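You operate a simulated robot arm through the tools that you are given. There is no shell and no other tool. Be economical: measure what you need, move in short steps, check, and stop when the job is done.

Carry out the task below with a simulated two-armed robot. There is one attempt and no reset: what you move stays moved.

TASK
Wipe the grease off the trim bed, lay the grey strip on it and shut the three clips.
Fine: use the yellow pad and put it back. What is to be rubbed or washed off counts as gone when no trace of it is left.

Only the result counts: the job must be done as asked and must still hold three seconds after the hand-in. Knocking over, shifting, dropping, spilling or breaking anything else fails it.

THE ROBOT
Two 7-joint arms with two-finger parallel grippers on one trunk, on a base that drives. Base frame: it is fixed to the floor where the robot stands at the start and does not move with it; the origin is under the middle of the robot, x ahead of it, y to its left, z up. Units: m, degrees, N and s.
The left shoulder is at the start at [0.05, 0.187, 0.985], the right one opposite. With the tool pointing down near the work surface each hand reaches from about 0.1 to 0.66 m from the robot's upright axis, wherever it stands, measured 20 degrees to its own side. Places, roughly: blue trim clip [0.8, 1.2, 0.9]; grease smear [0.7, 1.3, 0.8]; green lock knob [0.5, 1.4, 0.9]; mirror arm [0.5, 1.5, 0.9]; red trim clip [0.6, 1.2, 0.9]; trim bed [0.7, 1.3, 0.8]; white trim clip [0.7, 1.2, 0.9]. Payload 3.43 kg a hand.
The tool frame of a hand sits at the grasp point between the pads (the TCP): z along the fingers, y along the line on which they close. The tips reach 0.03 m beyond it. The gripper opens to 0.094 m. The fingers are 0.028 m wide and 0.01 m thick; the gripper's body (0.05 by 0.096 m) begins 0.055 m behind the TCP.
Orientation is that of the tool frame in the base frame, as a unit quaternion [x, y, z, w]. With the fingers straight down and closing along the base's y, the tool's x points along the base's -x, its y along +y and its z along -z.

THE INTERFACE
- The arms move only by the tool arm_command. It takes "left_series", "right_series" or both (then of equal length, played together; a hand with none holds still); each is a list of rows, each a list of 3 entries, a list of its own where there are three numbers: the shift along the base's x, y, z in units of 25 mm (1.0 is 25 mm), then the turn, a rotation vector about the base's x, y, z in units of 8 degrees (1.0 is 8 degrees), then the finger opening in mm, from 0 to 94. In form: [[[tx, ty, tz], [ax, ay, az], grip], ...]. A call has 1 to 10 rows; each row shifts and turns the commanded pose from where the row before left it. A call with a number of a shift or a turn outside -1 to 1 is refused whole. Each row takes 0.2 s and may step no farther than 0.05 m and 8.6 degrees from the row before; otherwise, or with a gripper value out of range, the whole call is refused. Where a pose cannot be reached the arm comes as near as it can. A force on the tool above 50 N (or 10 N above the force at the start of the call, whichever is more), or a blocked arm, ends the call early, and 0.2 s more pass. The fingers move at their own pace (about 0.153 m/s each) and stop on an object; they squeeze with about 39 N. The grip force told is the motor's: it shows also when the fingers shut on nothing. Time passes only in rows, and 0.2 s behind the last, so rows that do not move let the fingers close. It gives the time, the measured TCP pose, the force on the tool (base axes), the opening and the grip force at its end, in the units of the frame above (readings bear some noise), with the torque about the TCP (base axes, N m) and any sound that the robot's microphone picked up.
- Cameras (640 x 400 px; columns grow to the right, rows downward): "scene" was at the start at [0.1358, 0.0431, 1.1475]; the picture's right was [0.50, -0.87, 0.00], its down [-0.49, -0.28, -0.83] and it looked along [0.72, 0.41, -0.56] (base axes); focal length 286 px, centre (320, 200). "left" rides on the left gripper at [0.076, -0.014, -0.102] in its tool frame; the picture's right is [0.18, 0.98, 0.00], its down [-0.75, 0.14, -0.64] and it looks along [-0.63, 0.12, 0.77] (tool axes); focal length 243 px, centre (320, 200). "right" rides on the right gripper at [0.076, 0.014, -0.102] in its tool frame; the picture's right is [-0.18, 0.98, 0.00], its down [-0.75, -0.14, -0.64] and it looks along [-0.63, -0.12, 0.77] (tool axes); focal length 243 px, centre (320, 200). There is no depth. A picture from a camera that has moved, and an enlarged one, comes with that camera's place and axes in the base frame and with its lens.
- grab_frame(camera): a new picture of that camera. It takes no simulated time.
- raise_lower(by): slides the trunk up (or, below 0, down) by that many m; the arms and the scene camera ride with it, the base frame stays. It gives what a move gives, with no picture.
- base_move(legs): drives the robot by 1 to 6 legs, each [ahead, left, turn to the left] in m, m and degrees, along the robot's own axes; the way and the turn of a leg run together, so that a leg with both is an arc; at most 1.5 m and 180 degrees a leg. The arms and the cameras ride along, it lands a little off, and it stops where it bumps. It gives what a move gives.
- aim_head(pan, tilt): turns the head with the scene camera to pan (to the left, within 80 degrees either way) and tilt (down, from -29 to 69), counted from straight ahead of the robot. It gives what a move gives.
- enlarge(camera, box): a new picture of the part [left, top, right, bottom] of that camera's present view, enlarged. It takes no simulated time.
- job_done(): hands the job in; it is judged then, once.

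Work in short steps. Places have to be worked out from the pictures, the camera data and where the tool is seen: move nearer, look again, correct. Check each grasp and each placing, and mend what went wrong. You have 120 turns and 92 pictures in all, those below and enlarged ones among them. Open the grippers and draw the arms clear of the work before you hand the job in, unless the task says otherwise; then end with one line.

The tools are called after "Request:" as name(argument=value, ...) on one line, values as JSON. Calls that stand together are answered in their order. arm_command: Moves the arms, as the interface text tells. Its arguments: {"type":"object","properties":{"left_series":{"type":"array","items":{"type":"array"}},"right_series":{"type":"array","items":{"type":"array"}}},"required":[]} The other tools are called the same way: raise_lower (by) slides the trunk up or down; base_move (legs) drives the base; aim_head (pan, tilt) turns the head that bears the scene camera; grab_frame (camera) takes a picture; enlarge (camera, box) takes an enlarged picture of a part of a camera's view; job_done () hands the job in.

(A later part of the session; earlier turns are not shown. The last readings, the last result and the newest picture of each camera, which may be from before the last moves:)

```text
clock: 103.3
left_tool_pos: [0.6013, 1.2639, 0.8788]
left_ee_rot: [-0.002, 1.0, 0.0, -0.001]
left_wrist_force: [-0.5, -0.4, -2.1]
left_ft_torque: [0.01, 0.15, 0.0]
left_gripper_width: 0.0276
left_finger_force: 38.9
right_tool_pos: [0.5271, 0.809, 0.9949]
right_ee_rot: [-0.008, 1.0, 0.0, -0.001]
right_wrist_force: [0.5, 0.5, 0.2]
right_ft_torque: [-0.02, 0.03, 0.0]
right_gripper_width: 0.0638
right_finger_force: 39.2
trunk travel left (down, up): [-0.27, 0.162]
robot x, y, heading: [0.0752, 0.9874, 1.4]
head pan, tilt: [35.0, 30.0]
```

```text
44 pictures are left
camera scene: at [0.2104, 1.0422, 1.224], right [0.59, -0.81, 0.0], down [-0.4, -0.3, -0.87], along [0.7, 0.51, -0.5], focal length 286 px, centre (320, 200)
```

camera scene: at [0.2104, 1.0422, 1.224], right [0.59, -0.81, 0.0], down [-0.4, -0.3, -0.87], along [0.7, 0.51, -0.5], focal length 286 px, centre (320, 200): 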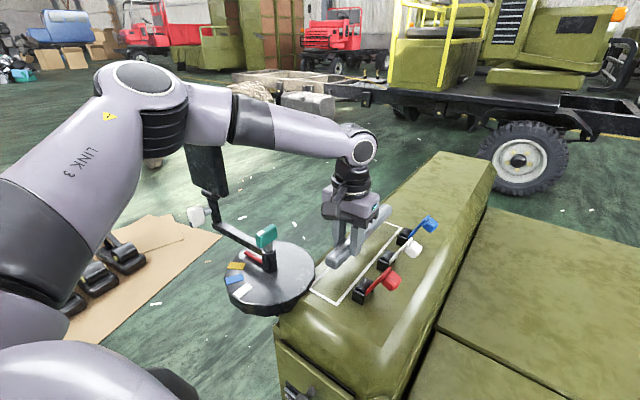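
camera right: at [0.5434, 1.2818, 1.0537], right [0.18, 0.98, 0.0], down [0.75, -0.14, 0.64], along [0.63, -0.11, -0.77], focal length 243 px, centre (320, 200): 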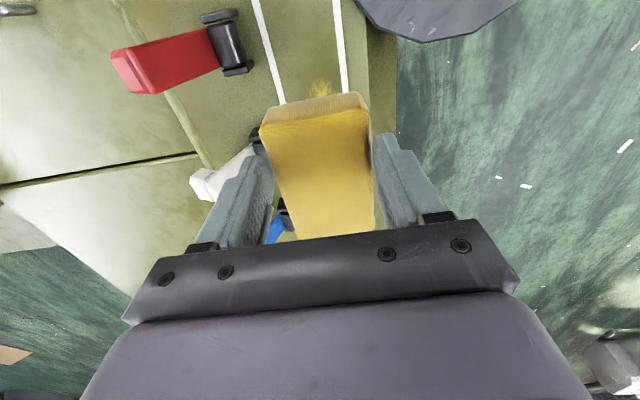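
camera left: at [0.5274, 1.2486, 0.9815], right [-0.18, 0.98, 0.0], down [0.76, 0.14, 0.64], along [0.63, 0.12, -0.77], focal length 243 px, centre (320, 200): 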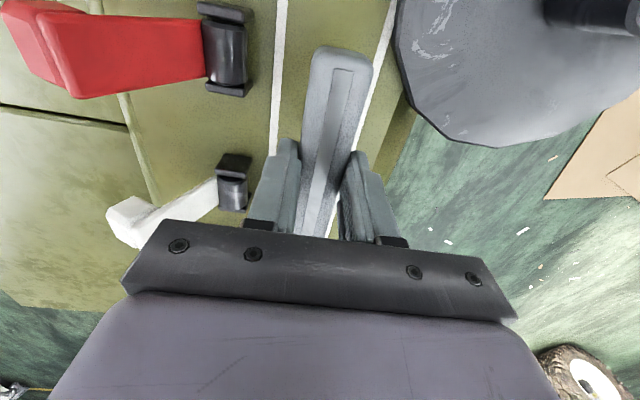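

The strip lines up within the outline (bed mid y ≈1.26, strip ≈1.261). I lower to near contact.

Request:
arm_command(left_series=[[[0, 0, -0.6], [0, 0, 0], 10], [[0, 0, -0.6], [0, 0, 0], 10], [[0, 0, -0.2], [0, 0, 0], 10]])

Request:
arm_command(left_series=[[[0, 0, -0.15], [0, 0, 0], 10], [[0, 0, -0.1], [0, 0, 0], 10]])

```text
clock: 104.2
left_tool_pos: [0.5948, 1.2676, 0.8469]
left_ee_rot: [0.0, 1.0, -0.001, 0.0]
left_wrist_force: [0.8, 0.3, -1.5]
left_ft_torque: [0.0, 0.13, 0.03]
left_gripper_width: 0.0274
left_finger_force: 39.3
left hand out of reach, approached as far as the arm can: row 2
right_tool_pos: [0.526, 0.809, 0.9941]
right_ee_rot: [-0.008, 1.0, 0.0, 0.0]
right_wrist_force: [0.0, 0.0, 0.0]
right_ft_torque: [0.03, 0.04, -0.01]
right_gripper_width: 0.0637
right_finger_force: 39.1
trunk travel left (down, up): [-0.27, 0.162]
robot x, y, heading: [0.0767, 0.9897, 1.3]
head pan, tilt: [35.0, 30.0]
```

```text
clock: 104.8
left_tool_pos: [0.5941, 1.2696, 0.8431]
left_ee_rot: [0.0, 1.0, -0.001, 0.001]
left_wrist_force: [-0.3, -0.3, -1.3]
left_ft_torque: [0.0, 0.12, 0.01]
left_gripper_width: 0.0274
left_finger_force: 38.7
left hand out of reach, approached as far as the arm can: row 1
right_tool_pos: [0.5265, 0.8097, 0.9937]
right_ee_rot: [-0.009, 1.0, 0.0, -0.001]
right_wrist_force: [-1.0, -0.2, -0.8]
right_ft_torque: [0.0, 0.01, -0.01]
right_gripper_width: 0.0639
right_finger_force: 39.0
trunk travel left (down, up): [-0.27, 0.162]
robot x, y, heading: [0.0757, 0.9905, 1.4]
head pan, tilt: [35.0, 30.0]
```

The arm is at its reach edge, so I use the trunk for the last millimetres, then trim y.

Request:
raise_lower(by=-0.006)

Request:
arm_command(left_series=[[[0.15, -0.25, 0], [0, 0, 0], 10], [[0.1, 0, 0], [0, 0, 0], 10]])

```text
clock: 105.3
left_tool_pos: [0.5936, 1.2694, 0.8365]
left_ee_rot: [0.0, 1.0, 0.0, 0.001]
left_wrist_force: [0.0, -0.5, -2.8]
left_ft_torque: [-0.02, 0.1, -0.01]
left_gripper_width: 0.0276
left_finger_force: 38.9
right_tool_pos: [0.5261, 0.8106, 0.9879]
right_ee_rot: [-0.009, 1.0, -0.001, -0.001]
right_wrist_force: [0.9, -0.1, -0.8]
right_ft_torque: [-0.02, 0.06, 0.03]
right_gripper_width: 0.0637
right_finger_force: 38.9
trunk travel left (down, up): [-0.264, 0.168]
robot x, y, heading: [0.0767, 0.9873, 1.0]
head pan, tilt: [35.0, 30.0]
```

```text
clock: 105.9
left_tool_pos: [0.5942, 1.2665, 0.8402]
left_ee_rot: [0.001, 1.0, 0.0, 0.0]
left_wrist_force: [-0.2, 0.4, -3.1]
left_ft_torque: [0.02, 0.12, -0.04]
left_gripper_width: 0.0274
left_finger_force: 39.2
left hand out of reach, approached as far as the arm can: row 1
right_tool_pos: [0.5259, 0.8097, 0.988]
right_ee_rot: [-0.009, 1.0, 0.0, -0.001]
right_wrist_force: [0.2, 0.3, -0.7]
right_ft_torque: [-0.01, 0.02, -0.01]
right_gripper_width: 0.064
right_finger_force: 39.0
trunk travel left (down, up): [-0.264, 0.168]
robot x, y, heading: [0.0779, 0.9884, 1.3]
head pan, tilt: [35.0, 30.0]
```

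Higher relative to the shoulder the arm reached better. So I raise the hand, trim to (0.603, 1.262), and then descend using the trunk only.

Request:
arm_command(left_series=[[[0.1, -0.05, 1], [0, 0, 0], 10], [[0.15, -0.1, 0.6], [0, 0, 0], 10], [[0.1, 0, 0], [0, 0, 0], 10]])

Request:
raise_lower(by=-0.035)

```text
clock: 106.7
left_tool_pos: [0.6041, 1.2614, 0.8775]
left_ee_rot: [0.0, 1.0, -0.001, -0.001]
left_wrist_force: [0.9, 0.0, -1.8]
left_ft_torque: [0.0, 0.12, 0.0]
left_gripper_width: 0.0273
left_finger_force: 39.4
right_tool_pos: [0.5256, 0.8102, 0.9884]
right_ee_rot: [-0.009, 1.0, 0.0, -0.001]
right_wrist_force: [-0.4, 0.8, -0.5]
right_ft_torque: [0.01, -0.02, 0.0]
right_gripper_width: 0.0637
right_finger_force: 38.9
trunk travel left (down, up): [-0.264, 0.168]
robot x, y, heading: [0.0828, 0.9898, 1.3]
head pan, tilt: [35.0, 30.0]
```

```text
clock: 107.5
left_tool_pos: [0.6042, 1.2621, 0.8414]
left_ee_rot: [0.0, 1.0, -0.001, 0.0]
left_wrist_force: [0.6, -0.4, -1.7]
left_ft_torque: [-0.02, 0.14, 0.02]
left_gripper_width: 0.0273
left_finger_force: 39.2
right_tool_pos: [0.5259, 0.8091, 0.9537]
right_ee_rot: [-0.009, 1.0, 0.0, -0.001]
right_wrist_force: [-0.6, 0.2, -0.2]
right_ft_torque: [0.0, 0.0, 0.03]
right_gripper_width: 0.0636
right_finger_force: 38.7
trunk travel left (down, up): [-0.229, 0.203]
robot x, y, heading: [0.0766, 0.9889, 1.2]
head pan, tilt: [35.0, 30.0]
```

Request:
raise_lower(by=-0.006)

Request:
raise_lower(by=-0.003)

Request:
enlarge(camera="scene", box=[290, 170, 450, 310])

```text
clock: 108.0
left_tool_pos: [0.6047, 1.2618, 0.8355]
left_ee_rot: [0.0, 1.0, -0.001, 0.001]
left_wrist_force: [-0.1, -0.5, -2.4]
left_ft_torque: [0.0, 0.05, 0.01]
left_gripper_width: 0.0273
left_finger_force: 38.7
right_tool_pos: [0.526, 0.8098, 0.9462]
right_ee_rot: [-0.008, 1.0, 0.0, -0.002]
right_wrist_force: [0.5, -0.4, -1.2]
right_ft_torque: [0.0, 0.01, 0.05]
right_gripper_width: 0.0639
right_finger_force: 39.0
trunk travel left (down, up): [-0.223, 0.209]
robot x, y, heading: [0.0775, 0.9876, 1.4]
head pan, tilt: [35.0, 30.0]
```

```text
clock: 108.6
left_tool_pos: [0.6045, 1.2618, 0.8352]
left_ee_rot: [0.0, 1.0, -0.002, 0.003]
left_wrist_force: [-0.6, 0.5, 5.4]
left_ft_torque: [0.1, -1.2, 0.08]
left_gripper_width: 0.0273
left_finger_force: 39.1
right_tool_pos: [0.525, 0.8102, 0.9442]
right_ee_rot: [-0.008, 1.0, 0.0, 0.0]
right_wrist_force: [0.0, 0.0, -1.4]
right_ft_torque: [-0.01, 0.02, -0.01]
right_gripper_width: 0.0638
right_finger_force: 39.3
trunk travel left (down, up): [-0.22, 0.212]
robot x, y, heading: [0.0776, 0.9874, 1.3]
head pan, tilt: [35.0, 30.0]
```

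```text
2.86 times, centred on (370, 240) of scene
camera zoom: at [0.2094, 1.0418, 1.1742], right [0.59, -0.81, 0.0], down [-0.4, -0.3, -0.87], along [0.7, 0.51, -0.5], focal length 819 px, centre (177, 86)
```

zoom: 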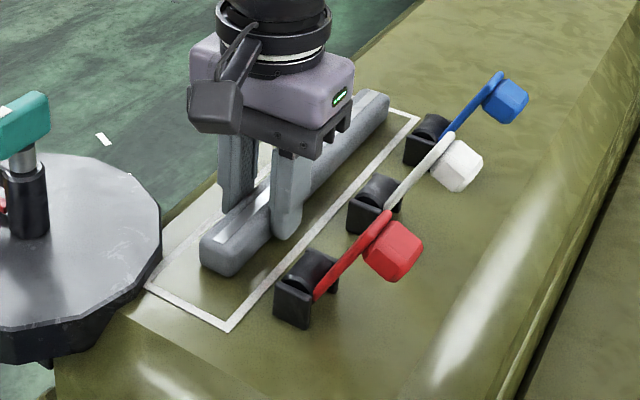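

The strip touches the bed within the outline. I open gently to 45 mm and lift straight up.

Request:
arm_command(left_series=[[[0, 0, 0], [0, 0, 0], 45], [[0, 0, 0], [0, 0, 0], 45], [[0, 0, 0.6], [0, 0, 0], 45], [[0, 0, 1], [0, 0, 0], 45], [[0, 0, 1], [0, 0, 0], 45]])

Request:
grab_frame(camera="left")

Request:
enlarge(camera="scene", box=[290, 170, 450, 310])

```text
clock: 109.8
left_tool_pos: [0.6036, 1.2612, 0.8983]
left_ee_rot: [-0.001, 1.0, -0.001, 0.001]
left_wrist_force: [-0.2, 0.1, 0.2]
left_ft_torque: [-0.03, 0.0, 0.0]
left_gripper_width: 0.0448
left_finger_force: 0.0
right_tool_pos: [0.5261, 0.8113, 0.9442]
right_ee_rot: [-0.009, 1.0, 0.001, -0.001]
right_wrist_force: [0.0, 0.0, -0.6]
right_ft_torque: [0.01, -0.02, 0.03]
right_gripper_width: 0.0639
right_finger_force: 39.0
trunk travel left (down, up): [-0.22, 0.212]
robot x, y, heading: [0.0757, 0.9888, 1.1]
head pan, tilt: [35.0, 30.0]
```

```text
42 pictures are left
camera left: at [0.5293, 1.2459, 1.0016], right [-0.18, 0.98, 0.0], down [0.75, 0.14, 0.64], along [0.63, 0.12, -0.77], focal length 243 px, centre (320, 200)
```

left: 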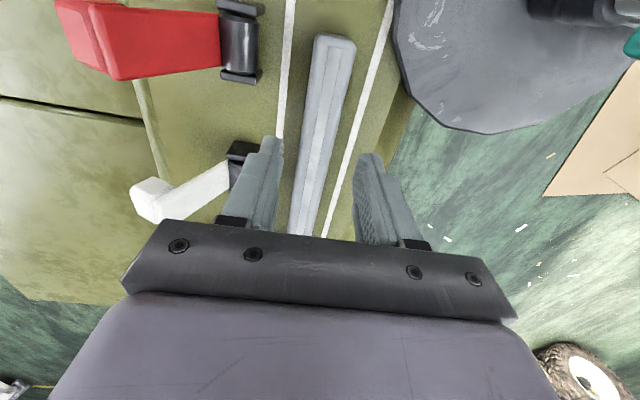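

```text
2.86 times, centred on (370, 240) of scene
camera zoom: at [0.21, 1.0419, 1.174], right [0.59, -0.81, 0.0], down [-0.4, -0.3, -0.87], along [0.7, 0.51, -0.5], focal length 819 px, centre (177, 86)
```

zoom: 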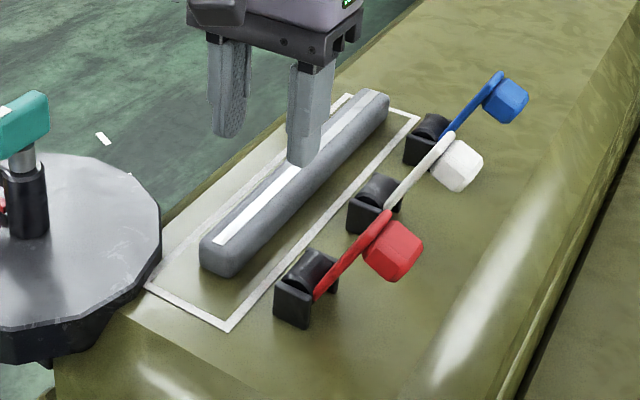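

The strip lies well inside the outline. The clips will be shut by the right arm, which has more reach, so the pad goes back first. I lift and retract the left hand.

Request:
arm_command(left_series=[[[0, 0, 1], [0, 0, 0], 45], [[0, 0, 1], [0, 0, 0], 45], [[0, 0, 1], [0, 0, 0], 45], [[-1, 0, 1], [0, 0, 0], 45], [[-1, 0, 0.5], [0, 0, 0], 45], [[-1, 0, 0], [0, 0, 0], 45], [[-1, 0, 0], [0, 0, 0], 45], [[-1, 0, 0], [0, 0, 0], 45], [[-1, 0, 0], [0, 0, 0], 45], [[-1, 0, 0], [0, 0, 0], 45]])

Request:
base_move(legs=[[-0.25, 0, -1.2], [0, -0.65, 0]])

Request:
aim_head(pan=0, tilt=35)

Request:
grab_frame(camera="scene")

```text
clock: 112.0
left_tool_pos: [0.4295, 1.2592, 1.0091]
left_ee_rot: [0.0, 1.0, 0.0, 0.0]
left_wrist_force: [-0.3, -0.4, -0.9]
left_ft_torque: [-0.02, 0.0, 0.02]
left_gripper_width: 0.0451
left_finger_force: 0.1
right_tool_pos: [0.5245, 0.8094, 0.9445]
right_ee_rot: [-0.008, 1.0, 0.0, -0.002]
right_wrist_force: [-0.4, -0.9, -0.9]
right_ft_torque: [0.04, 0.03, -0.02]
right_gripper_width: 0.0638
right_finger_force: 39.1
trunk travel left (down, up): [-0.22, 0.212]
robot x, y, heading: [0.0782, 0.988, 1.4]
head pan, tilt: [35.0, 30.0]
```

```text
clock: 119.5
left_tool_pos: [0.1953, 0.6007, 1.0089]
left_ee_rot: [0.009, 1.0, -0.001, 0.0]
left_wrist_force: [-0.5, 0.3, 0.7]
left_ft_torque: [0.02, 0.01, -0.03]
left_gripper_width: 0.045
left_finger_force: 0.1
right_tool_pos: [0.2824, 0.1488, 0.944]
right_ee_rot: [0.002, 1.0, 0.0, -0.001]
right_wrist_force: [0.5, -1.0, -0.1]
right_ft_torque: [0.0, 0.04, 0.0]
right_gripper_width: 0.0639
right_finger_force: 38.9
trunk travel left (down, up): [-0.22, 0.212]
robot x, y, heading: [-0.1599, 0.3371, 0.3]
head pan, tilt: [35.0, 30.0]
```

```text
clock: 120.5
left_tool_pos: [0.1946, 0.6007, 1.0091]
left_ee_rot: [0.01, 1.0, 0.0, 0.0]
left_wrist_force: [-1.2, -1.0, 0.1]
left_ft_torque: [-0.04, -0.01, 0.01]
left_gripper_width: 0.045
left_finger_force: 0.1
right_tool_pos: [0.283, 0.1487, 0.9433]
right_ee_rot: [0.002, 1.0, 0.0, -0.001]
right_wrist_force: [0.2, 0.5, -0.5]
right_ft_torque: [0.04, 0.04, 0.0]
right_gripper_width: 0.0636
right_finger_force: 39.0
trunk travel left (down, up): [-0.22, 0.212]
robot x, y, heading: [-0.1609, 0.3341, -0.0]
head pan, tilt: [0.0, 35.0]
```

```text
40 pictures are left
camera scene: at [-0.014, 0.3361, 1.1662], right [0.0, -1.0, 0.0], down [-0.57, 0.0, -0.82], along [0.82, 0.0, -0.57], focal length 286 px, centre (320, 200)
```

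scene: 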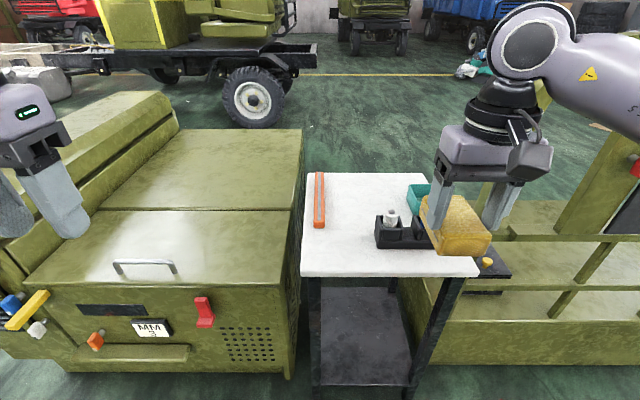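

I drive ahead to the table again and swing the pad out over its old spot.

Request:
base_move(legs=[[0.235, 0, 0]])

Request:
arm_command(right_series=[[[1, 0.1, 0], [0, 0, 0], 30], [[1, 0.1, 0], [0, 0, 0], 30], [[1, 0.1, 0], [0, 0, 0], 30], [[1, 0.1, 0], [0, 0, 0], 30], [[1, 0.1, -0.5], [0, 0, 0], 30], [[0.5, 0, -1], [0, 0, 0], 30]])

Request:
raise_lower(by=-0.06)

```text
clock: 122.2
left_tool_pos: [0.4299, 0.5999, 1.0085]
left_ee_rot: [0.011, 1.0, -0.001, 0.0]
left_wrist_force: [0.2, 0.1, 0.0]
left_ft_torque: [-0.01, -0.03, -0.01]
left_gripper_width: 0.0448
left_finger_force: 0.0
right_tool_pos: [0.5158, 0.1478, 0.9444]
right_ee_rot: [0.003, 1.0, 0.0, -0.001]
right_wrist_force: [-0.1, 0.8, -0.4]
right_ft_torque: [0.0, 0.0, -0.02]
right_gripper_width: 0.0638
right_finger_force: 38.9
trunk travel left (down, up): [-0.22, 0.212]
robot x, y, heading: [0.0693, 0.3362, 0.1]
head pan, tilt: [0.0, 35.0]
```

```text
clock: 123.6
left_tool_pos: [0.4304, 0.5992, 1.008]
left_ee_rot: [0.012, 1.0, -0.001, 0.0]
left_wrist_force: [0.9, 0.1, 1.2]
left_ft_torque: [0.0, 0.01, 0.02]
left_gripper_width: 0.0451
left_finger_force: 0.0
right_tool_pos: [0.6522, 0.1611, 0.9069]
right_ee_rot: [0.003, 1.0, -0.001, -0.001]
right_wrist_force: [0.4, 0.2, -0.9]
right_ft_torque: [-0.03, 0.01, -0.01]
right_gripper_width: 0.0637
right_finger_force: 39.3
trunk travel left (down, up): [-0.22, 0.212]
robot x, y, heading: [0.0717, 0.336, -0.2]
head pan, tilt: [0.0, 35.0]
```

```text
clock: 124.6
left_tool_pos: [0.4286, 0.5991, 0.9487]
left_ee_rot: [0.013, 1.0, -0.001, 0.0]
left_wrist_force: [0.2, 0.8, 0.3]
left_ft_torque: [0.0, -0.02, -0.02]
left_gripper_width: 0.045
left_finger_force: 0.0
right_tool_pos: [0.6522, 0.1611, 0.8454]
right_ee_rot: [0.003, 1.0, 0.0, 0.0]
right_wrist_force: [-0.3, -0.8, -0.4]
right_ft_torque: [0.02, 0.01, -0.04]
right_gripper_width: 0.064
right_finger_force: 38.6
trunk travel left (down, up): [-0.16, 0.272]
robot x, y, heading: [0.0723, 0.3366, -0.1]
head pan, tilt: [0.0, 35.0]
```

Now out to x 0.70 and down to just above the table.

Request:
arm_command(right_series=[[[0.5, 0, -0.7], [0, 0, 0], 30], [[0.5, 0, -0.7], [0, 0, 0], 30], [[0.5, 0.05, -0.7], [0, 0, 0], 30], [[0.4, 0, -0.6], [0, 0, 0], 30]])

Request:
grab_frame(camera="scene")

```text
clock: 125.6
left_tool_pos: [0.4296, 0.5992, 0.9485]
left_ee_rot: [0.011, 1.0, -0.001, 0.001]
left_wrist_force: [0.3, -0.7, -0.5]
left_ft_torque: [0.01, 0.01, 0.03]
left_gripper_width: 0.0451
left_finger_force: 0.0
right_tool_pos: [0.6991, 0.1618, 0.7768]
right_ee_rot: [0.004, 1.0, 0.0, -0.001]
right_wrist_force: [0.4, 0.3, 0.1]
right_ft_torque: [0.01, -0.01, -0.02]
right_gripper_width: 0.0639
right_finger_force: 38.2
trunk travel left (down, up): [-0.16, 0.272]
robot x, y, heading: [0.0717, 0.3391, -0.1]
head pan, tilt: [0.0, 35.0]
```

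```text
39 pictures are left
camera scene: at [0.2189, 0.3358, 1.1062], right [0.0, -1.0, 0.0], down [-0.57, 0.0, -0.82], along [0.82, 0.0, -0.57], focal length 286 px, centre (320, 200)
```

scene: 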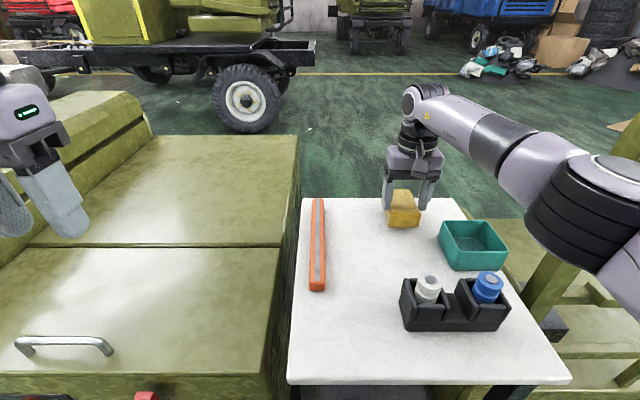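

The pad is above its old spot. I lower until it touches.

Request:
arm_command(right_series=[[[0, 0, -0.25], [0, 0, 0], 30], [[0, 0, -0.2], [0, 0, 0], 30]])

Request:
arm_command(right_series=[[[0, 0, -0.08], [0, 0, 0], 30]])

```text
clock: 126.2
left_tool_pos: [0.4299, 0.6013, 0.9477]
left_ee_rot: [0.011, 1.0, -0.001, 0.0]
left_wrist_force: [-0.3, 0.1, -0.1]
left_ft_torque: [-0.01, 0.01, 0.04]
left_gripper_width: 0.045
left_finger_force: 0.1
right_tool_pos: [0.6983, 0.1614, 0.7671]
right_ee_rot: [0.003, 1.0, 0.0, 0.0]
right_wrist_force: [-0.1, -0.9, -0.4]
right_ft_torque: [-0.03, 0.0, 0.02]
right_gripper_width: 0.0636
right_finger_force: 39.2
trunk travel left (down, up): [-0.16, 0.272]
robot x, y, heading: [0.0705, 0.3361, -0.2]
head pan, tilt: [0.0, 35.0]
```

```text
clock: 126.6
left_tool_pos: [0.4297, 0.5987, 0.9491]
left_ee_rot: [0.012, 1.0, -0.001, 0.0]
left_wrist_force: [0.2, 0.2, -0.7]
left_ft_torque: [-0.02, -0.01, 0.03]
left_gripper_width: 0.0452
left_finger_force: 0.1
right_tool_pos: [0.6977, 0.1625, 0.7646]
right_ee_rot: [0.004, 1.0, 0.0, -0.001]
right_wrist_force: [-0.3, 0.5, -0.4]
right_ft_torque: [0.0, 0.01, -0.04]
right_gripper_width: 0.0638
right_finger_force: 39.3
trunk travel left (down, up): [-0.16, 0.272]
robot x, y, heading: [0.0707, 0.3376, 0.1]
head pan, tilt: [0.0, 35.0]
```

Request:
arm_command(right_series=[[[0.1, 0, -0.1], [0, 0, 0], 30]])

Request:
arm_command(right_series=[[[0, 0, -0.1], [0, 0, 0], 30]])

```text
clock: 127.0
left_tool_pos: [0.4282, 0.5998, 0.9493]
left_ee_rot: [0.012, 1.0, -0.001, 0.0]
left_wrist_force: [0.2, 0.4, 0.0]
left_ft_torque: [0.02, 0.01, -0.01]
left_gripper_width: 0.0451
left_finger_force: 0.1
right_tool_pos: [0.7015, 0.1634, 0.763]
right_ee_rot: [0.004, 1.0, 0.0, -0.001]
right_wrist_force: [-0.3, 0.3, -0.2]
right_ft_torque: [-0.01, 0.01, -0.03]
right_gripper_width: 0.064
right_finger_force: 39.3
trunk travel left (down, up): [-0.16, 0.272]
robot x, y, heading: [0.0728, 0.3387, -0.1]
head pan, tilt: [0.0, 35.0]
```

```text
clock: 127.4
left_tool_pos: [0.4293, 0.5994, 0.9494]
left_ee_rot: [0.011, 1.0, -0.001, 0.0]
left_wrist_force: [-0.6, -0.7, -0.3]
left_ft_torque: [0.02, -0.01, -0.01]
left_gripper_width: 0.045
left_finger_force: 0.0
right_tool_pos: [0.7016, 0.1624, 0.762]
right_ee_rot: [0.002, 1.0, 0.0, 0.001]
right_wrist_force: [-1.0, 0.9, 5.4]
right_ft_torque: [0.05, -0.36, 0.04]
right_gripper_width: 0.0637
right_finger_force: 38.6
trunk travel left (down, up): [-0.16, 0.272]
robot x, y, heading: [0.0702, 0.34, 0.0]
head pan, tilt: [0.0, 35.0]
```

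Contact (5 N). I release, lift and draw back over a safe path, closing the fingers later.

Request:
arm_command(right_series=[[[0, 0, 0], [0, 0, 0], 84], [[0, 0, 0], [0, 0, 0], 84], [[0, 0, 0.6], [0, 0, 0], 84], [[0, 0, 1], [0, 0, 0], 84], [[0, 0, 1], [0, 0, 0], 84], [[-0.5, 0, 1], [0, 0, 0], 84], [[-1, 0, 1], [0, 0, 0], 84], [[-1, 0, 1], [0, 0, 0], 84], [[-1, 0, 1], [0, 0, 0], 84], [[-1, 0, 0.5], [0, 0, 0], 84]])

Request:
grab_frame(camera="scene")

```text
clock: 129.6
left_tool_pos: [0.4291, 0.5993, 0.9495]
left_ee_rot: [0.012, 1.0, 0.0, 0.0]
left_wrist_force: [0.2, 0.2, -0.2]
left_ft_torque: [0.02, -0.01, 0.02]
left_gripper_width: 0.0448
left_finger_force: 0.0
right_tool_pos: [0.5887, 0.1622, 0.9359]
right_ee_rot: [0.003, 1.0, -0.001, 0.0]
right_wrist_force: [-0.3, 0.0, 0.1]
right_ft_torque: [-0.01, 0.03, 0.04]
right_gripper_width: 0.0841
right_finger_force: 0.0
trunk travel left (down, up): [-0.16, 0.272]
robot x, y, heading: [0.0713, 0.3352, -0.1]
head pan, tilt: [0.0, 35.0]
```

```text
38 pictures are left
camera scene: at [0.2188, 0.3356, 1.1062], right [0.0, -1.0, 0.0], down [-0.57, 0.0, -0.82], along [0.82, 0.0, -0.57], focal length 286 px, centre (320, 200)
```

scene: 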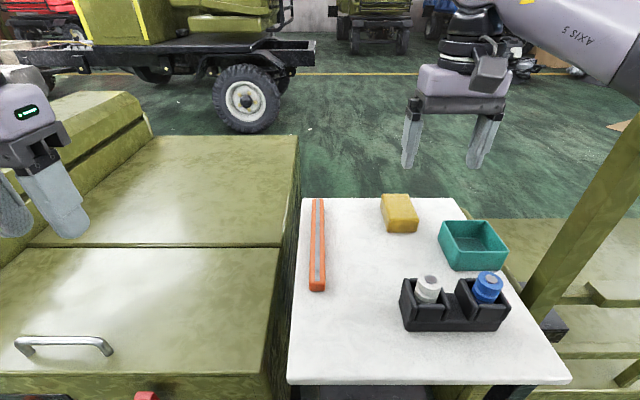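

The pad is back in its place. I back off, tuck the left hand outward and in, raise the trunk and drive over to y≈1.40.

Request:
base_move(legs=[[-0.3, 0, 0]])

Request:
arm_command(left_series=[[[-1, 1, 0.5], [0, 0, 0], 45], [[-1, 1, 0.5], [0, 0, 0], 45], [[-1, 1, 0.5], [0, 0, 0], 45], [[-1, 1, 0], [0, 0, 0], 45], [[-1, 1, 0], [0, 0, 0], 45], [[0, 1, 0], [0, 0, 0], 45]], right_series=[[[-1, 0, 0], [0, 0, 0], 0], [[-1, 0, 0], [0, 0, 0], 0], [[-1, 0, 0], [0, 0, 0], 0], [[-1, 0, 0], [0, 0, 0], 0], [[-1, 0, 0], [0, 0, 0], 0], [[-0.5, 0, 0], [0, 0, 0], 0]])

Request:
raise_lower(by=0.11)

Request:
base_move(legs=[[0, 1.06, 0]])

```text
clock: 131.7
left_tool_pos: [0.1331, 0.5993, 0.9479]
left_ee_rot: [0.016, 1.0, -0.001, 0.0]
left_wrist_force: [-2.0, -0.2, 0.5]
left_ft_torque: [0.02, 0.0, -0.02]
left_gripper_width: 0.0451
left_finger_force: 0.1
right_tool_pos: [0.2882, 0.1597, 0.9359]
right_ee_rot: [0.006, 1.0, 0.0, 0.0]
right_wrist_force: [0.1, 0.2, 0.4]
right_ft_torque: [0.02, -0.01, -0.01]
right_gripper_width: 0.0842
right_finger_force: 0.1
trunk travel left (down, up): [-0.16, 0.272]
robot x, y, heading: [-0.2259, 0.3385, -0.5]
head pan, tilt: [0.0, 35.0]
```

```text
clock: 133.1
left_tool_pos: [0.0074, 0.7487, 0.984]
left_ee_rot: [0.017, 1.0, -0.001, -0.001]
left_wrist_force: [0.1, 0.3, -0.4]
left_ft_torque: [0.01, -0.05, -0.01]
left_gripper_width: 0.0448
left_finger_force: 0.0
right_tool_pos: [0.1494, 0.1603, 0.9344]
right_ee_rot: [0.008, 1.0, 0.0, 0.0]
right_wrist_force: [-0.4, 0.7, -0.1]
right_ft_torque: [0.02, 0.05, -0.01]
right_gripper_width: 0.0
right_finger_force: 33.3
trunk travel left (down, up): [-0.16, 0.272]
robot x, y, heading: [-0.2291, 0.3385, -0.7]
head pan, tilt: [0.0, 35.0]
```

```text
clock: 134.5
left_tool_pos: [0.0082, 0.7487, 1.0959]
left_ee_rot: [0.015, 1.0, -0.001, 0.001]
left_wrist_force: [0.3, -0.4, 0.5]
left_ft_torque: [-0.02, -0.01, -0.01]
left_gripper_width: 0.0449
left_finger_force: 0.0
right_tool_pos: [0.151, 0.1601, 1.0434]
right_ee_rot: [0.008, 1.0, 0.0, 0.0]
right_wrist_force: [-0.5, -0.3, 0.1]
right_ft_torque: [0.03, 0.01, 0.02]
right_gripper_width: 0.0
right_finger_force: 33.1
trunk travel left (down, up): [-0.27, 0.162]
robot x, y, heading: [-0.2247, 0.3373, -0.4]
head pan, tilt: [0.0, 35.0]
```

```text
clock: 144.1
left_tool_pos: [0.0255, 1.812, 1.0958]
left_ee_rot: [0.019, 1.0, -0.001, 0.0]
left_wrist_force: [0.2, 0.0, 0.0]
left_ft_torque: [0.03, 0.02, 0.01]
left_gripper_width: 0.045
left_finger_force: 0.1
right_tool_pos: [0.1638, 1.2226, 1.0425]
right_ee_rot: [0.011, 1.0, 0.0, 0.0]
right_wrist_force: [-0.1, -0.2, 0.2]
right_ft_torque: [0.01, -0.03, 0.0]
right_gripper_width: 0.0
right_finger_force: 33.1
trunk travel left (down, up): [-0.27, 0.162]
robot x, y, heading: [-0.2128, 1.4027, -0.7]
head pan, tilt: [0.0, 35.0]
```

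Now ahead 0.305 m with the heading straightened, and look.

Request:
base_move(legs=[[0.308, 0, 0.8]])

Request:
aim_head(pan=-20, tilt=38)

Request:
grab_frame(camera="scene")

Request:
enlarge(camera="scene", box=[260, 130, 420, 270])

```text
clock: 146.2
left_tool_pos: [0.3227, 1.8122, 1.0944]
left_ee_rot: [0.011, 1.0, -0.001, 0.0]
left_wrist_force: [1.2, -0.6, -0.3]
left_ft_torque: [0.03, 0.01, -0.05]
left_gripper_width: 0.0451
left_finger_force: 0.0
right_tool_pos: [0.47, 1.2256, 1.0433]
right_ee_rot: [0.004, 1.0, 0.0, 0.0]
right_wrist_force: [-0.5, -0.1, 0.2]
right_ft_torque: [0.03, 0.0, 0.03]
right_gripper_width: 0.0
right_finger_force: 33.1
trunk travel left (down, up): [-0.27, 0.162]
robot x, y, heading: [0.0934, 1.4004, -0.1]
head pan, tilt: [0.0, 35.0]
```

```text
clock: 147.0
left_tool_pos: [0.3227, 1.8125, 1.0951]
left_ee_rot: [0.011, 1.0, 0.0, 0.0]
left_wrist_force: [0.3, -0.8, 0.7]
left_ft_torque: [0.02, -0.02, -0.01]
left_gripper_width: 0.0452
left_finger_force: 0.0
right_tool_pos: [0.4694, 1.2252, 1.0435]
right_ee_rot: [0.003, 1.0, -0.001, -0.002]
right_wrist_force: [-0.3, 0.0, -0.2]
right_ft_torque: [0.02, -0.02, 0.02]
right_gripper_width: 0.0
right_finger_force: 33.0
trunk travel left (down, up): [-0.27, 0.162]
robot x, y, heading: [0.0901, 1.401, -0.0]
head pan, tilt: [-20.0, 38.0]
```

```text
37 pictures are left
camera scene: at [0.2307, 1.3693, 1.2117], right [-0.34, -0.94, 0.0], down [-0.58, 0.21, -0.79], along [0.74, -0.27, -0.62], focal length 286 px, centre (320, 200)
```

scene: 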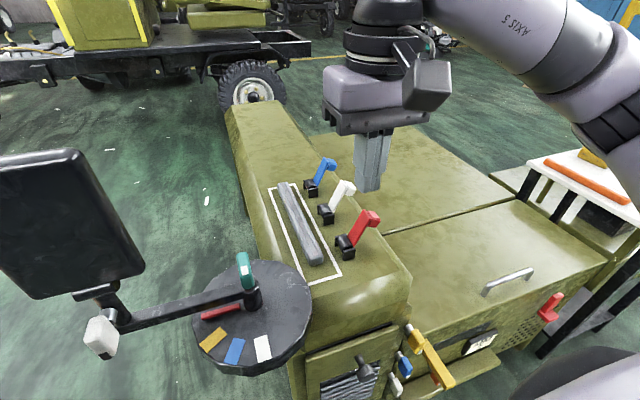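

```text
2.86 times, centred on (340, 200) of scene
camera zoom: at [0.2307, 1.3693, 1.2117], right [-0.34, -0.94, 0.0], down [-0.58, 0.21, -0.79], along [0.74, -0.27, -0.62], focal length 819 px, centre (263, 200)
```

zoom: 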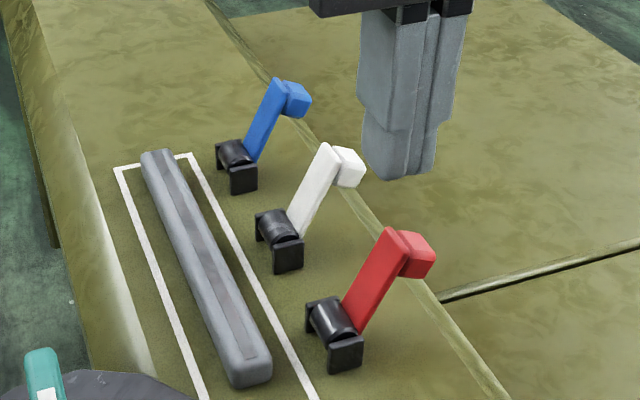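

The strip still lies well. The red lever's head is at about (0.558, 1.148, 0.868) and its pivot at (0.562, 1.20, 0.823). White is at x≈0.657 and blue at x≈0.757. I bring the closed right fingers down behind the red lever.

Request:
arm_command(right_series=[[[0.7, -1, 0], [0, 0, 0], 0], [[0.7, -1, 0], [0, 0, 0], 0], [[0.7, -1, 0], [0, 0, 0], 0], [[0.7, -1, -0.5], [0, 0, 0], 0], [[0.8, -1, -0.8], [0, 0, 0], 0], [[0, -0.3, -1], [0, 0, 0], 0], [[0, 0, -1], [0, 0, 0], 0], [[0, 0, -1], [0, 0, 0], 0], [[0, 0, -1], [0, 0, 0], 0], [[0, 0, -1], [0, 0, 0], 0]])

Request:
enlarge(camera="scene", box=[260, 130, 420, 270])

```text
clock: 149.2
left_tool_pos: [0.3227, 1.8134, 1.0954]
left_ee_rot: [0.011, 1.0, -0.001, 0.0]
left_wrist_force: [0.2, -0.2, -0.1]
left_ft_torque: [0.0, -0.01, -0.03]
left_gripper_width: 0.0451
left_finger_force: 0.1
right_tool_pos: [0.5556, 1.0919, 0.8878]
right_ee_rot: [0.002, 1.0, 0.0, -0.001]
right_wrist_force: [-0.4, 0.2, -0.4]
right_ft_torque: [-0.04, -0.03, 0.0]
right_gripper_width: 0.0001
right_finger_force: 33.2
trunk travel left (down, up): [-0.27, 0.162]
robot x, y, heading: [0.09, 1.399, -0.1]
head pan, tilt: [-20.0, 38.0]
```

```text
2.86 times, centred on (340, 200) of scene
camera zoom: at [0.2307, 1.3692, 1.2117], right [-0.34, -0.94, 0.0], down [-0.58, 0.21, -0.79], along [0.74, -0.27, -0.62], focal length 819 px, centre (263, 200)
```

zoom: 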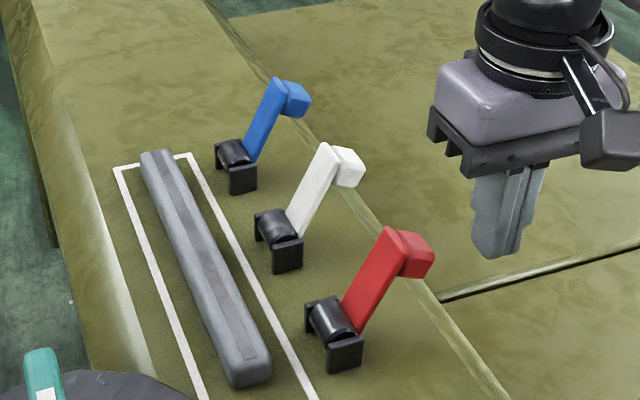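

Positioned behind the red lever. I push toward +y.

Request:
arm_command(right_series=[[[0.1, 0.6, 0], [0, 0, 0], 0], [[0, 0.6, 0], [0, 0, 0], 0], [[0, 0.6, 0], [0, 0, 0], 0], [[0, 0.6, 0], [0, 0, 0], 0], [[0, 0.6, 0], [0, 0, 0], 0], [[0, 0.6, 0], [0, 0, 0], 0], [[0, 0.6, 0], [0, 0, 0], 0]])

Request:
enlarge(camera="scene", box=[260, 130, 420, 270])

```text
clock: 150.2
left_tool_pos: [0.3236, 1.8116, 1.0944]
left_ee_rot: [0.013, 1.0, -0.001, 0.0]
left_wrist_force: [0.8, 0.0, 0.5]
left_ft_torque: [0.02, 0.04, 0.02]
left_gripper_width: 0.045
left_finger_force: 0.0
right_tool_pos: [0.5619, 1.1334, 0.8931]
right_ee_rot: [0.012, 1.0, -0.008, 0.004]
right_wrist_force: [-2.6, -6.8, 4.9]
right_ft_torque: [-0.06, 0.11, 0.09]
right_gripper_width: 0.0
right_finger_force: 33.3
trunk travel left (down, up): [-0.27, 0.162]
robot x, y, heading: [0.0868, 1.3967, 0.0]
head pan, tilt: [-20.0, 38.0]
stopped in row 4 (right hand): the force on the tool passed its limit at 58 N (the readings are from after the stop); the commanded pose is now the measured one
```

```text
2.86 times, centred on (340, 200) of scene
camera zoom: at [0.2306, 1.3685, 1.2115], right [-0.35, -0.94, 0.0], down [-0.58, 0.21, -0.79], along [0.74, -0.27, -0.62], focal length 819 px, centre (263, 200)
```

zoom: 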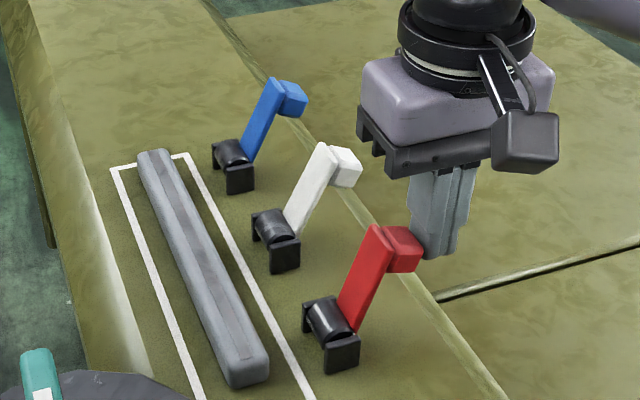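

The lever moves but is stiff at that speed and direction. I push slowly and diagonally, following its arc.

Request:
arm_command(right_series=[[[0, 0.2, 0.12], [0, 0, 0], 0], [[0, 0.2, 0.12], [0, 0, 0], 0], [[0, 0.2, 0.12], [0, 0, 0], 0], [[0, 0.2, 0.1], [0, 0, 0], 0], [[0, 0.2, 0.1], [0, 0, 0], 0], [[0, 0.2, 0.05], [0, 0, 0], 0]])

```text
clock: 151.6
left_tool_pos: [0.3242, 1.8117, 1.0942]
left_ee_rot: [0.012, 1.0, -0.002, 0.0]
left_wrist_force: [-0.2, 0.1, 0.0]
left_ft_torque: [-0.02, 0.0, 0.0]
left_gripper_width: 0.0453
left_finger_force: 0.1
right_tool_pos: [0.561, 1.1633, 0.908]
right_ee_rot: [0.012, 1.0, -0.006, 0.003]
right_wrist_force: [0.3, 0.2, 0.5]
right_ft_torque: [-0.02, 0.01, 0.01]
right_gripper_width: 0.0
right_finger_force: 32.9
trunk travel left (down, up): [-0.27, 0.162]
robot x, y, heading: [0.0886, 1.4001, -0.3]
head pan, tilt: [-20.0, 38.0]
```

It moves freely now. I continue in +y.

Request:
arm_command(right_series=[[[0, 0.3, 0], [0, 0, 0], 0], [[0, 0.3, 0], [0, 0, 0], 0], [[0, 0.3, 0], [0, 0, 0], 0], [[0, 0.3, 0], [0, 0, 0], 0]])

Request:
enlarge(camera="scene", box=[260, 130, 420, 270])

```text
clock: 152.6
left_tool_pos: [0.3236, 1.811, 1.0949]
left_ee_rot: [0.013, 1.0, -0.001, 0.0]
left_wrist_force: [0.4, 0.1, -0.4]
left_ft_torque: [-0.01, -0.01, 0.0]
left_gripper_width: 0.0448
left_finger_force: 0.1
right_tool_pos: [0.563, 1.1939, 0.9077]
right_ee_rot: [0.011, 1.0, -0.007, 0.003]
right_wrist_force: [-0.5, -0.6, -0.4]
right_ft_torque: [0.0, 0.01, -0.02]
right_gripper_width: 0.0
right_finger_force: 33.5
trunk travel left (down, up): [-0.27, 0.162]
robot x, y, heading: [0.0882, 1.4033, -0.1]
head pan, tilt: [-20.0, 38.0]
```

```text
2.86 times, centred on (340, 200) of scene
camera zoom: at [0.2305, 1.3684, 1.2116], right [-0.34, -0.94, 0.0], down [-0.58, 0.21, -0.79], along [0.74, -0.27, -0.62], focal length 819 px, centre (263, 200)
```

zoom: 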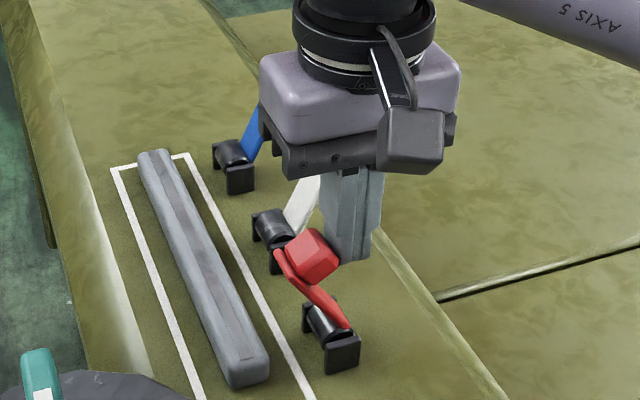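

The red lever is past upright. I push on further, then I'll press from above.

Request:
arm_command(right_series=[[[0, 0.4, 0], [0, 0, 0], 0], [[0, 0.4, 0], [0, 0, 0], 0], [[0, 0.4, -0.1], [0, 0, 0], 0], [[0, 0.4, -0.2], [0, 0, 0], 0], [[0, 0.3, -0.3], [0, 0, 0], 0]])

Request:
enlarge(camera="scene", box=[260, 130, 420, 270])

```text
clock: 153.8
left_tool_pos: [0.3231, 1.8113, 1.0952]
left_ee_rot: [0.013, 1.0, -0.001, 0.001]
left_wrist_force: [0.1, -0.8, 0.4]
left_ft_torque: [-0.01, -0.01, -0.01]
left_gripper_width: 0.0449
left_finger_force: 0.0
right_tool_pos: [0.5633, 1.241, 0.8928]
right_ee_rot: [0.011, 1.0, -0.006, 0.004]
right_wrist_force: [0.2, -0.3, -0.1]
right_ft_torque: [-0.01, 0.01, 0.0]
right_gripper_width: 0.0001
right_finger_force: 33.0
trunk travel left (down, up): [-0.27, 0.162]
robot x, y, heading: [0.0905, 1.3972, -0.1]
head pan, tilt: [-20.0, 38.0]
```

```text
2.86 times, centred on (340, 200) of scene
camera zoom: at [0.2305, 1.3684, 1.2117], right [-0.34, -0.94, 0.0], down [-0.58, 0.21, -0.79], along [0.74, -0.27, -0.62], focal length 819 px, centre (263, 200)
```

zoom: 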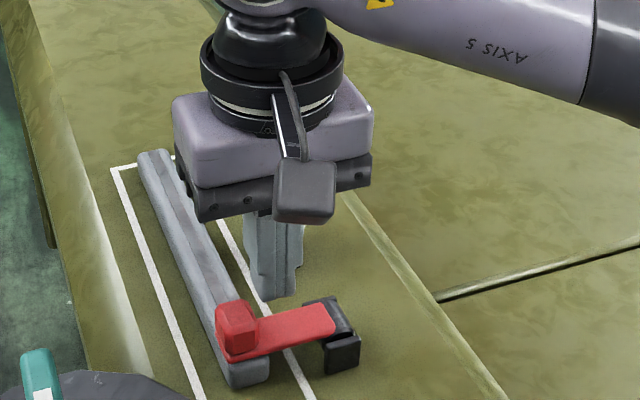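

The red lever lies over the strip. I raise, move over its head (y≈1.262) and press down to seat it.

Request:
arm_command(right_series=[[[0, 0, 1], [0, 0, 0], 0], [[-0.1, 0.8, 0], [0, 0, 0], 0], [[0, 0, -0.6], [0, 0, 0], 0], [[0, 0, -0.2], [0, 0, 0], 0], [[0, 0, -0.2], [0, 0, 0], 0], [[0, 0, -0.2], [0, 0, 0], 0]])

Request:
enlarge(camera="scene", box=[260, 130, 420, 270])

```text
clock: 155.2
left_tool_pos: [0.3233, 1.8116, 1.0952]
left_ee_rot: [0.013, 1.0, -0.001, 0.0]
left_wrist_force: [-0.4, 0.4, -0.1]
left_ft_torque: [-0.01, 0.01, 0.01]
left_gripper_width: 0.0448
left_finger_force: 0.1
right_tool_pos: [0.5599, 1.2622, 0.8881]
right_ee_rot: [0.011, 1.0, -0.006, 0.005]
right_wrist_force: [-0.5, 0.5, 2.9]
right_ft_torque: [0.02, 0.06, -0.01]
right_gripper_width: 0.0
right_finger_force: 32.8
trunk travel left (down, up): [-0.27, 0.162]
robot x, y, heading: [0.0908, 1.4029, -0.3]
head pan, tilt: [-20.0, 38.0]
```

```text
2.86 times, centred on (340, 200) of scene
camera zoom: at [0.2302, 1.3684, 1.2118], right [-0.34, -0.94, 0.0], down [-0.58, 0.21, -0.79], along [0.74, -0.27, -0.62], focal length 819 px, centre (263, 200)
```

zoom: 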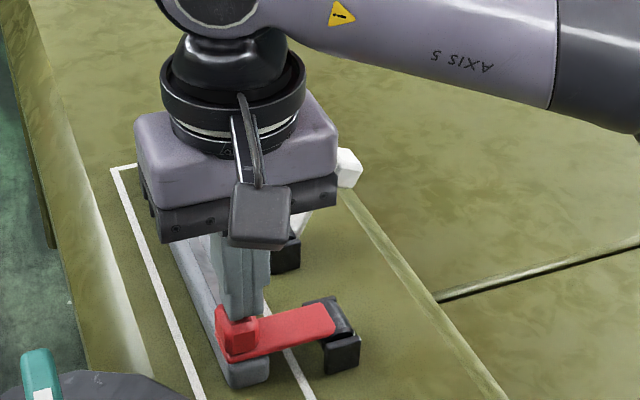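

Light contact with the head (3 N). I press 5–6 mm more for a firm close.

Request:
arm_command(right_series=[[[0, 0, -0.12], [0, 0, 0], 0], [[0, 0, -0.12], [0, 0, 0], 0]])

Request:
arm_command(right_series=[[[0, 0, -0.12], [0, 0, 0], 0], [[0, 0, 0], [0, 0, 0], 0]])

```text
clock: 155.8
left_tool_pos: [0.3216, 1.8121, 1.0953]
left_ee_rot: [0.014, 1.0, -0.001, 0.002]
left_wrist_force: [-0.2, 0.5, 0.4]
left_ft_torque: [0.0, 0.02, 0.03]
left_gripper_width: 0.0451
left_finger_force: 0.1
right_tool_pos: [0.5595, 1.2617, 0.888]
right_ee_rot: [0.011, 1.0, -0.005, 0.007]
right_wrist_force: [-5.2, -6.9, 37.3]
right_ft_torque: [-0.17, 0.67, 0.36]
right_gripper_width: 0.0001
right_finger_force: 32.9
trunk travel left (down, up): [-0.27, 0.162]
robot x, y, heading: [0.0919, 1.4005, -0.6]
head pan, tilt: [-20.0, 38.0]
```

```text
clock: 156.2
left_tool_pos: [0.3216, 1.8113, 1.0956]
left_ee_rot: [0.013, 1.0, -0.001, 0.001]
left_wrist_force: [0.2, 0.9, 0.0]
left_ft_torque: [0.0, -0.02, 0.02]
left_gripper_width: 0.0449
left_finger_force: 0.0
right_tool_pos: [0.5609, 1.2632, 0.8879]
right_ee_rot: [0.01, 1.0, -0.002, 0.011]
right_wrist_force: [-4.8, -1.7, 20.3]
right_ft_torque: [-0.05, 0.45, 0.15]
right_gripper_width: 0.0
right_finger_force: 33.0
trunk travel left (down, up): [-0.27, 0.162]
robot x, y, heading: [0.0925, 1.3977, -0.3]
head pan, tilt: [-20.0, 38.0]
stopped in row 2 (right hand): the force on the tool passed its limit at 51 N (the readings are from after the stop); the commanded pose is now the measured one
```

It is firmly seated. Now the white lever: I rise, pass over and come down behind it at x≈0.66, y≈1.092.

Request:
arm_command(right_series=[[[0, 0, 1], [0, 0, 0], 0], [[0, 0, 1], [0, 0, 0], 0], [[0, 0, 1], [0, 0, 0], 0], [[0.5, -1, 0.2], [0, 0, 0], 0], [[0.6, -1, 0], [0, 0, 0], 0], [[0.6, -1, 0], [0, 0, 0], 0], [[0.6, -1, 0], [0, 0, 0], 0], [[0.6, -1, 0], [0, 0, 0], 0], [[0.6, -1, 0], [0, 0, 0], 0], [[0.46, -0.85, 0], [0, 0, 0], 0]])

Request:
arm_command(right_series=[[[0, 0, -1], [0, 0, 0], 0], [[0, 0, -1], [0, 0, 0], 0], [[0, 0, -1], [0, 0, 0], 0]])

Request:
enlarge(camera="scene", box=[260, 130, 420, 270])

```text
clock: 158.4
left_tool_pos: [0.3235, 1.8115, 1.0955]
left_ee_rot: [0.013, 1.0, -0.001, 0.0]
left_wrist_force: [0.5, -0.3, 0.6]
left_ft_torque: [-0.01, 0.01, -0.01]
left_gripper_width: 0.045
left_finger_force: 0.1
right_tool_pos: [0.6624, 1.0903, 0.9647]
right_ee_rot: [0.01, 1.0, -0.004, 0.009]
right_wrist_force: [-0.2, 0.4, 0.9]
right_ft_torque: [-0.03, -0.01, 0.0]
right_gripper_width: 0.0001
right_finger_force: 33.2
trunk travel left (down, up): [-0.27, 0.162]
robot x, y, heading: [0.0881, 1.4008, -0.1]
head pan, tilt: [-20.0, 38.0]
```

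```text
clock: 159.2
left_tool_pos: [0.3238, 1.811, 1.0956]
left_ee_rot: [0.014, 1.0, 0.0, -0.001]
left_wrist_force: [-0.1, 0.7, -0.5]
left_ft_torque: [0.01, 0.01, 0.01]
left_gripper_width: 0.0452
left_finger_force: 0.0
right_tool_pos: [0.6593, 1.0923, 0.8898]
right_ee_rot: [0.011, 1.0, -0.003, 0.01]
right_wrist_force: [0.4, -0.1, 0.0]
right_ft_torque: [0.01, 0.02, 0.01]
right_gripper_width: 0.0
right_finger_force: 33.1
trunk travel left (down, up): [-0.27, 0.162]
robot x, y, heading: [0.0897, 1.4037, -0.3]
head pan, tilt: [-20.0, 38.0]
```

```text
2.86 times, centred on (340, 200) of scene
camera zoom: at [0.2305, 1.3681, 1.2117], right [-0.35, -0.94, 0.0], down [-0.58, 0.21, -0.79], along [0.74, -0.27, -0.62], focal length 819 px, centre (263, 200)
```

zoom: 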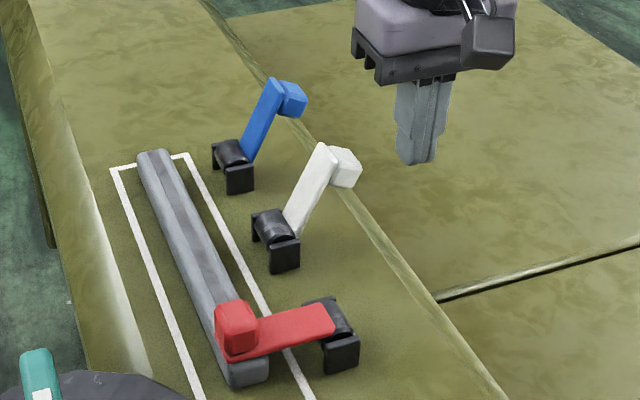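

Red is shut and the strip hasn't moved. I push the white lever slowly, with a slight rise after contact.

Request:
arm_command(right_series=[[[0, 0.5, 0], [0, 0, 0], 0], [[0, 0.4, 0], [0, 0, 0], 0], [[0, 0.2, 0.1], [0, 0, 0], 0], [[0, 0.2, 0.12], [0, 0, 0], 0], [[0, 0.2, 0.12], [0, 0, 0], 0], [[0, 0.2, 0.12], [0, 0, 0], 0], [[0, 0.2, 0.1], [0, 0, 0], 0], [[0, 0.2, 0.1], [0, 0, 0], 0], [[0, 0.2, 0.05], [0, 0, 0], 0], [[0, 0.2, 0], [0, 0, 0], 0]])

```text
clock: 161.4
left_tool_pos: [0.3249, 1.8103, 1.0948]
left_ee_rot: [0.014, 1.0, -0.001, 0.0]
left_wrist_force: [-0.1, 0.5, -0.3]
left_ft_torque: [-0.01, -0.02, 0.0]
left_gripper_width: 0.045
left_finger_force: 0.1
right_tool_pos: [0.6608, 1.1542, 0.905]
right_ee_rot: [0.011, 1.0, -0.003, 0.009]
right_wrist_force: [-0.7, -0.1, 0.1]
right_ft_torque: [-0.02, 0.03, 0.02]
right_gripper_width: 0.0002
right_finger_force: 33.1
trunk travel left (down, up): [-0.27, 0.162]
robot x, y, heading: [0.0889, 1.3995, -0.1]
head pan, tilt: [-20.0, 38.0]
```

It moves without resistance. I push on past upright and over.

Request:
arm_command(right_series=[[[0, 0.4, 0], [0, 0, 0], 0], [[0, 0.4, 0], [0, 0, 0], 0], [[0, 0.4, 0], [0, 0, 0], 0], [[0, 0.4, 0], [0, 0, 0], 0], [[0, 0.4, 0], [0, 0, 0], 0], [[0, 0.4, 0], [0, 0, 0], 0], [[0, 0.4, -0.1], [0, 0, 0], 0], [[0, 0.4, -0.2], [0, 0, 0], 0], [[0, 0.3, -0.3], [0, 0, 0], 0]])

Request:
enlarge(camera="scene", box=[260, 130, 420, 270])

```text
clock: 163.4
left_tool_pos: [0.3237, 1.8117, 1.0943]
left_ee_rot: [0.012, 1.0, -0.001, -0.001]
left_wrist_force: [-0.1, -0.2, 0.5]
left_ft_torque: [-0.01, -0.02, 0.02]
left_gripper_width: 0.045
left_finger_force: 0.1
right_tool_pos: [0.6598, 1.2406, 0.8932]
right_ee_rot: [0.011, 1.0, -0.003, 0.009]
right_wrist_force: [-0.9, 0.3, -0.3]
right_ft_torque: [0.0, -0.01, -0.02]
right_gripper_width: 0.0001
right_finger_force: 32.7
trunk travel left (down, up): [-0.27, 0.162]
robot x, y, heading: [0.0911, 1.3983, -0.2]
head pan, tilt: [-20.0, 38.0]
```

```text
2.86 times, centred on (340, 200) of scene
camera zoom: at [0.2305, 1.3683, 1.2117], right [-0.35, -0.94, 0.0], down [-0.58, 0.21, -0.79], along [0.74, -0.27, -0.62], focal length 819 px, centre (263, 200)
```

zoom: 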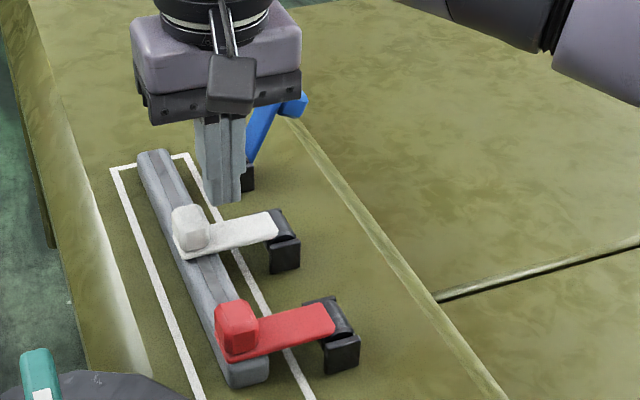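

The white lever is over. I press its head the same way (contact expected near z 0.888).

Request:
arm_command(right_series=[[[0, 0, 1], [0, 0, 0], 0], [[-0.1, 0.8, 0], [0, 0, 0], 0], [[0, 0, -0.7], [0, 0, 0], 0], [[0, 0, -0.3], [0, 0, 0], 0], [[0, 0, -0.15], [0, 0, 0], 0], [[0, 0, -0.15], [0, 0, 0], 0], [[0, 0, -0.12], [0, 0, 0], 0]])

```text
clock: 165.0
left_tool_pos: [0.3226, 1.8124, 1.0957]
left_ee_rot: [0.014, 1.0, -0.002, 0.002]
left_wrist_force: [0.6, 0.3, -0.5]
left_ft_torque: [0.0, 0.01, -0.02]
left_gripper_width: 0.0451
left_finger_force: 0.1
right_tool_pos: [0.6579, 1.2609, 0.8881]
right_ee_rot: [0.011, 1.0, -0.001, 0.014]
right_wrist_force: [0.9, -2.1, 32.6]
right_ft_torque: [0.0, 0.39, 0.15]
right_gripper_width: 0.0002
right_finger_force: 32.9
trunk travel left (down, up): [-0.27, 0.162]
robot x, y, heading: [0.092, 1.3996, -0.1]
head pan, tilt: [-20.0, 38.0]
```

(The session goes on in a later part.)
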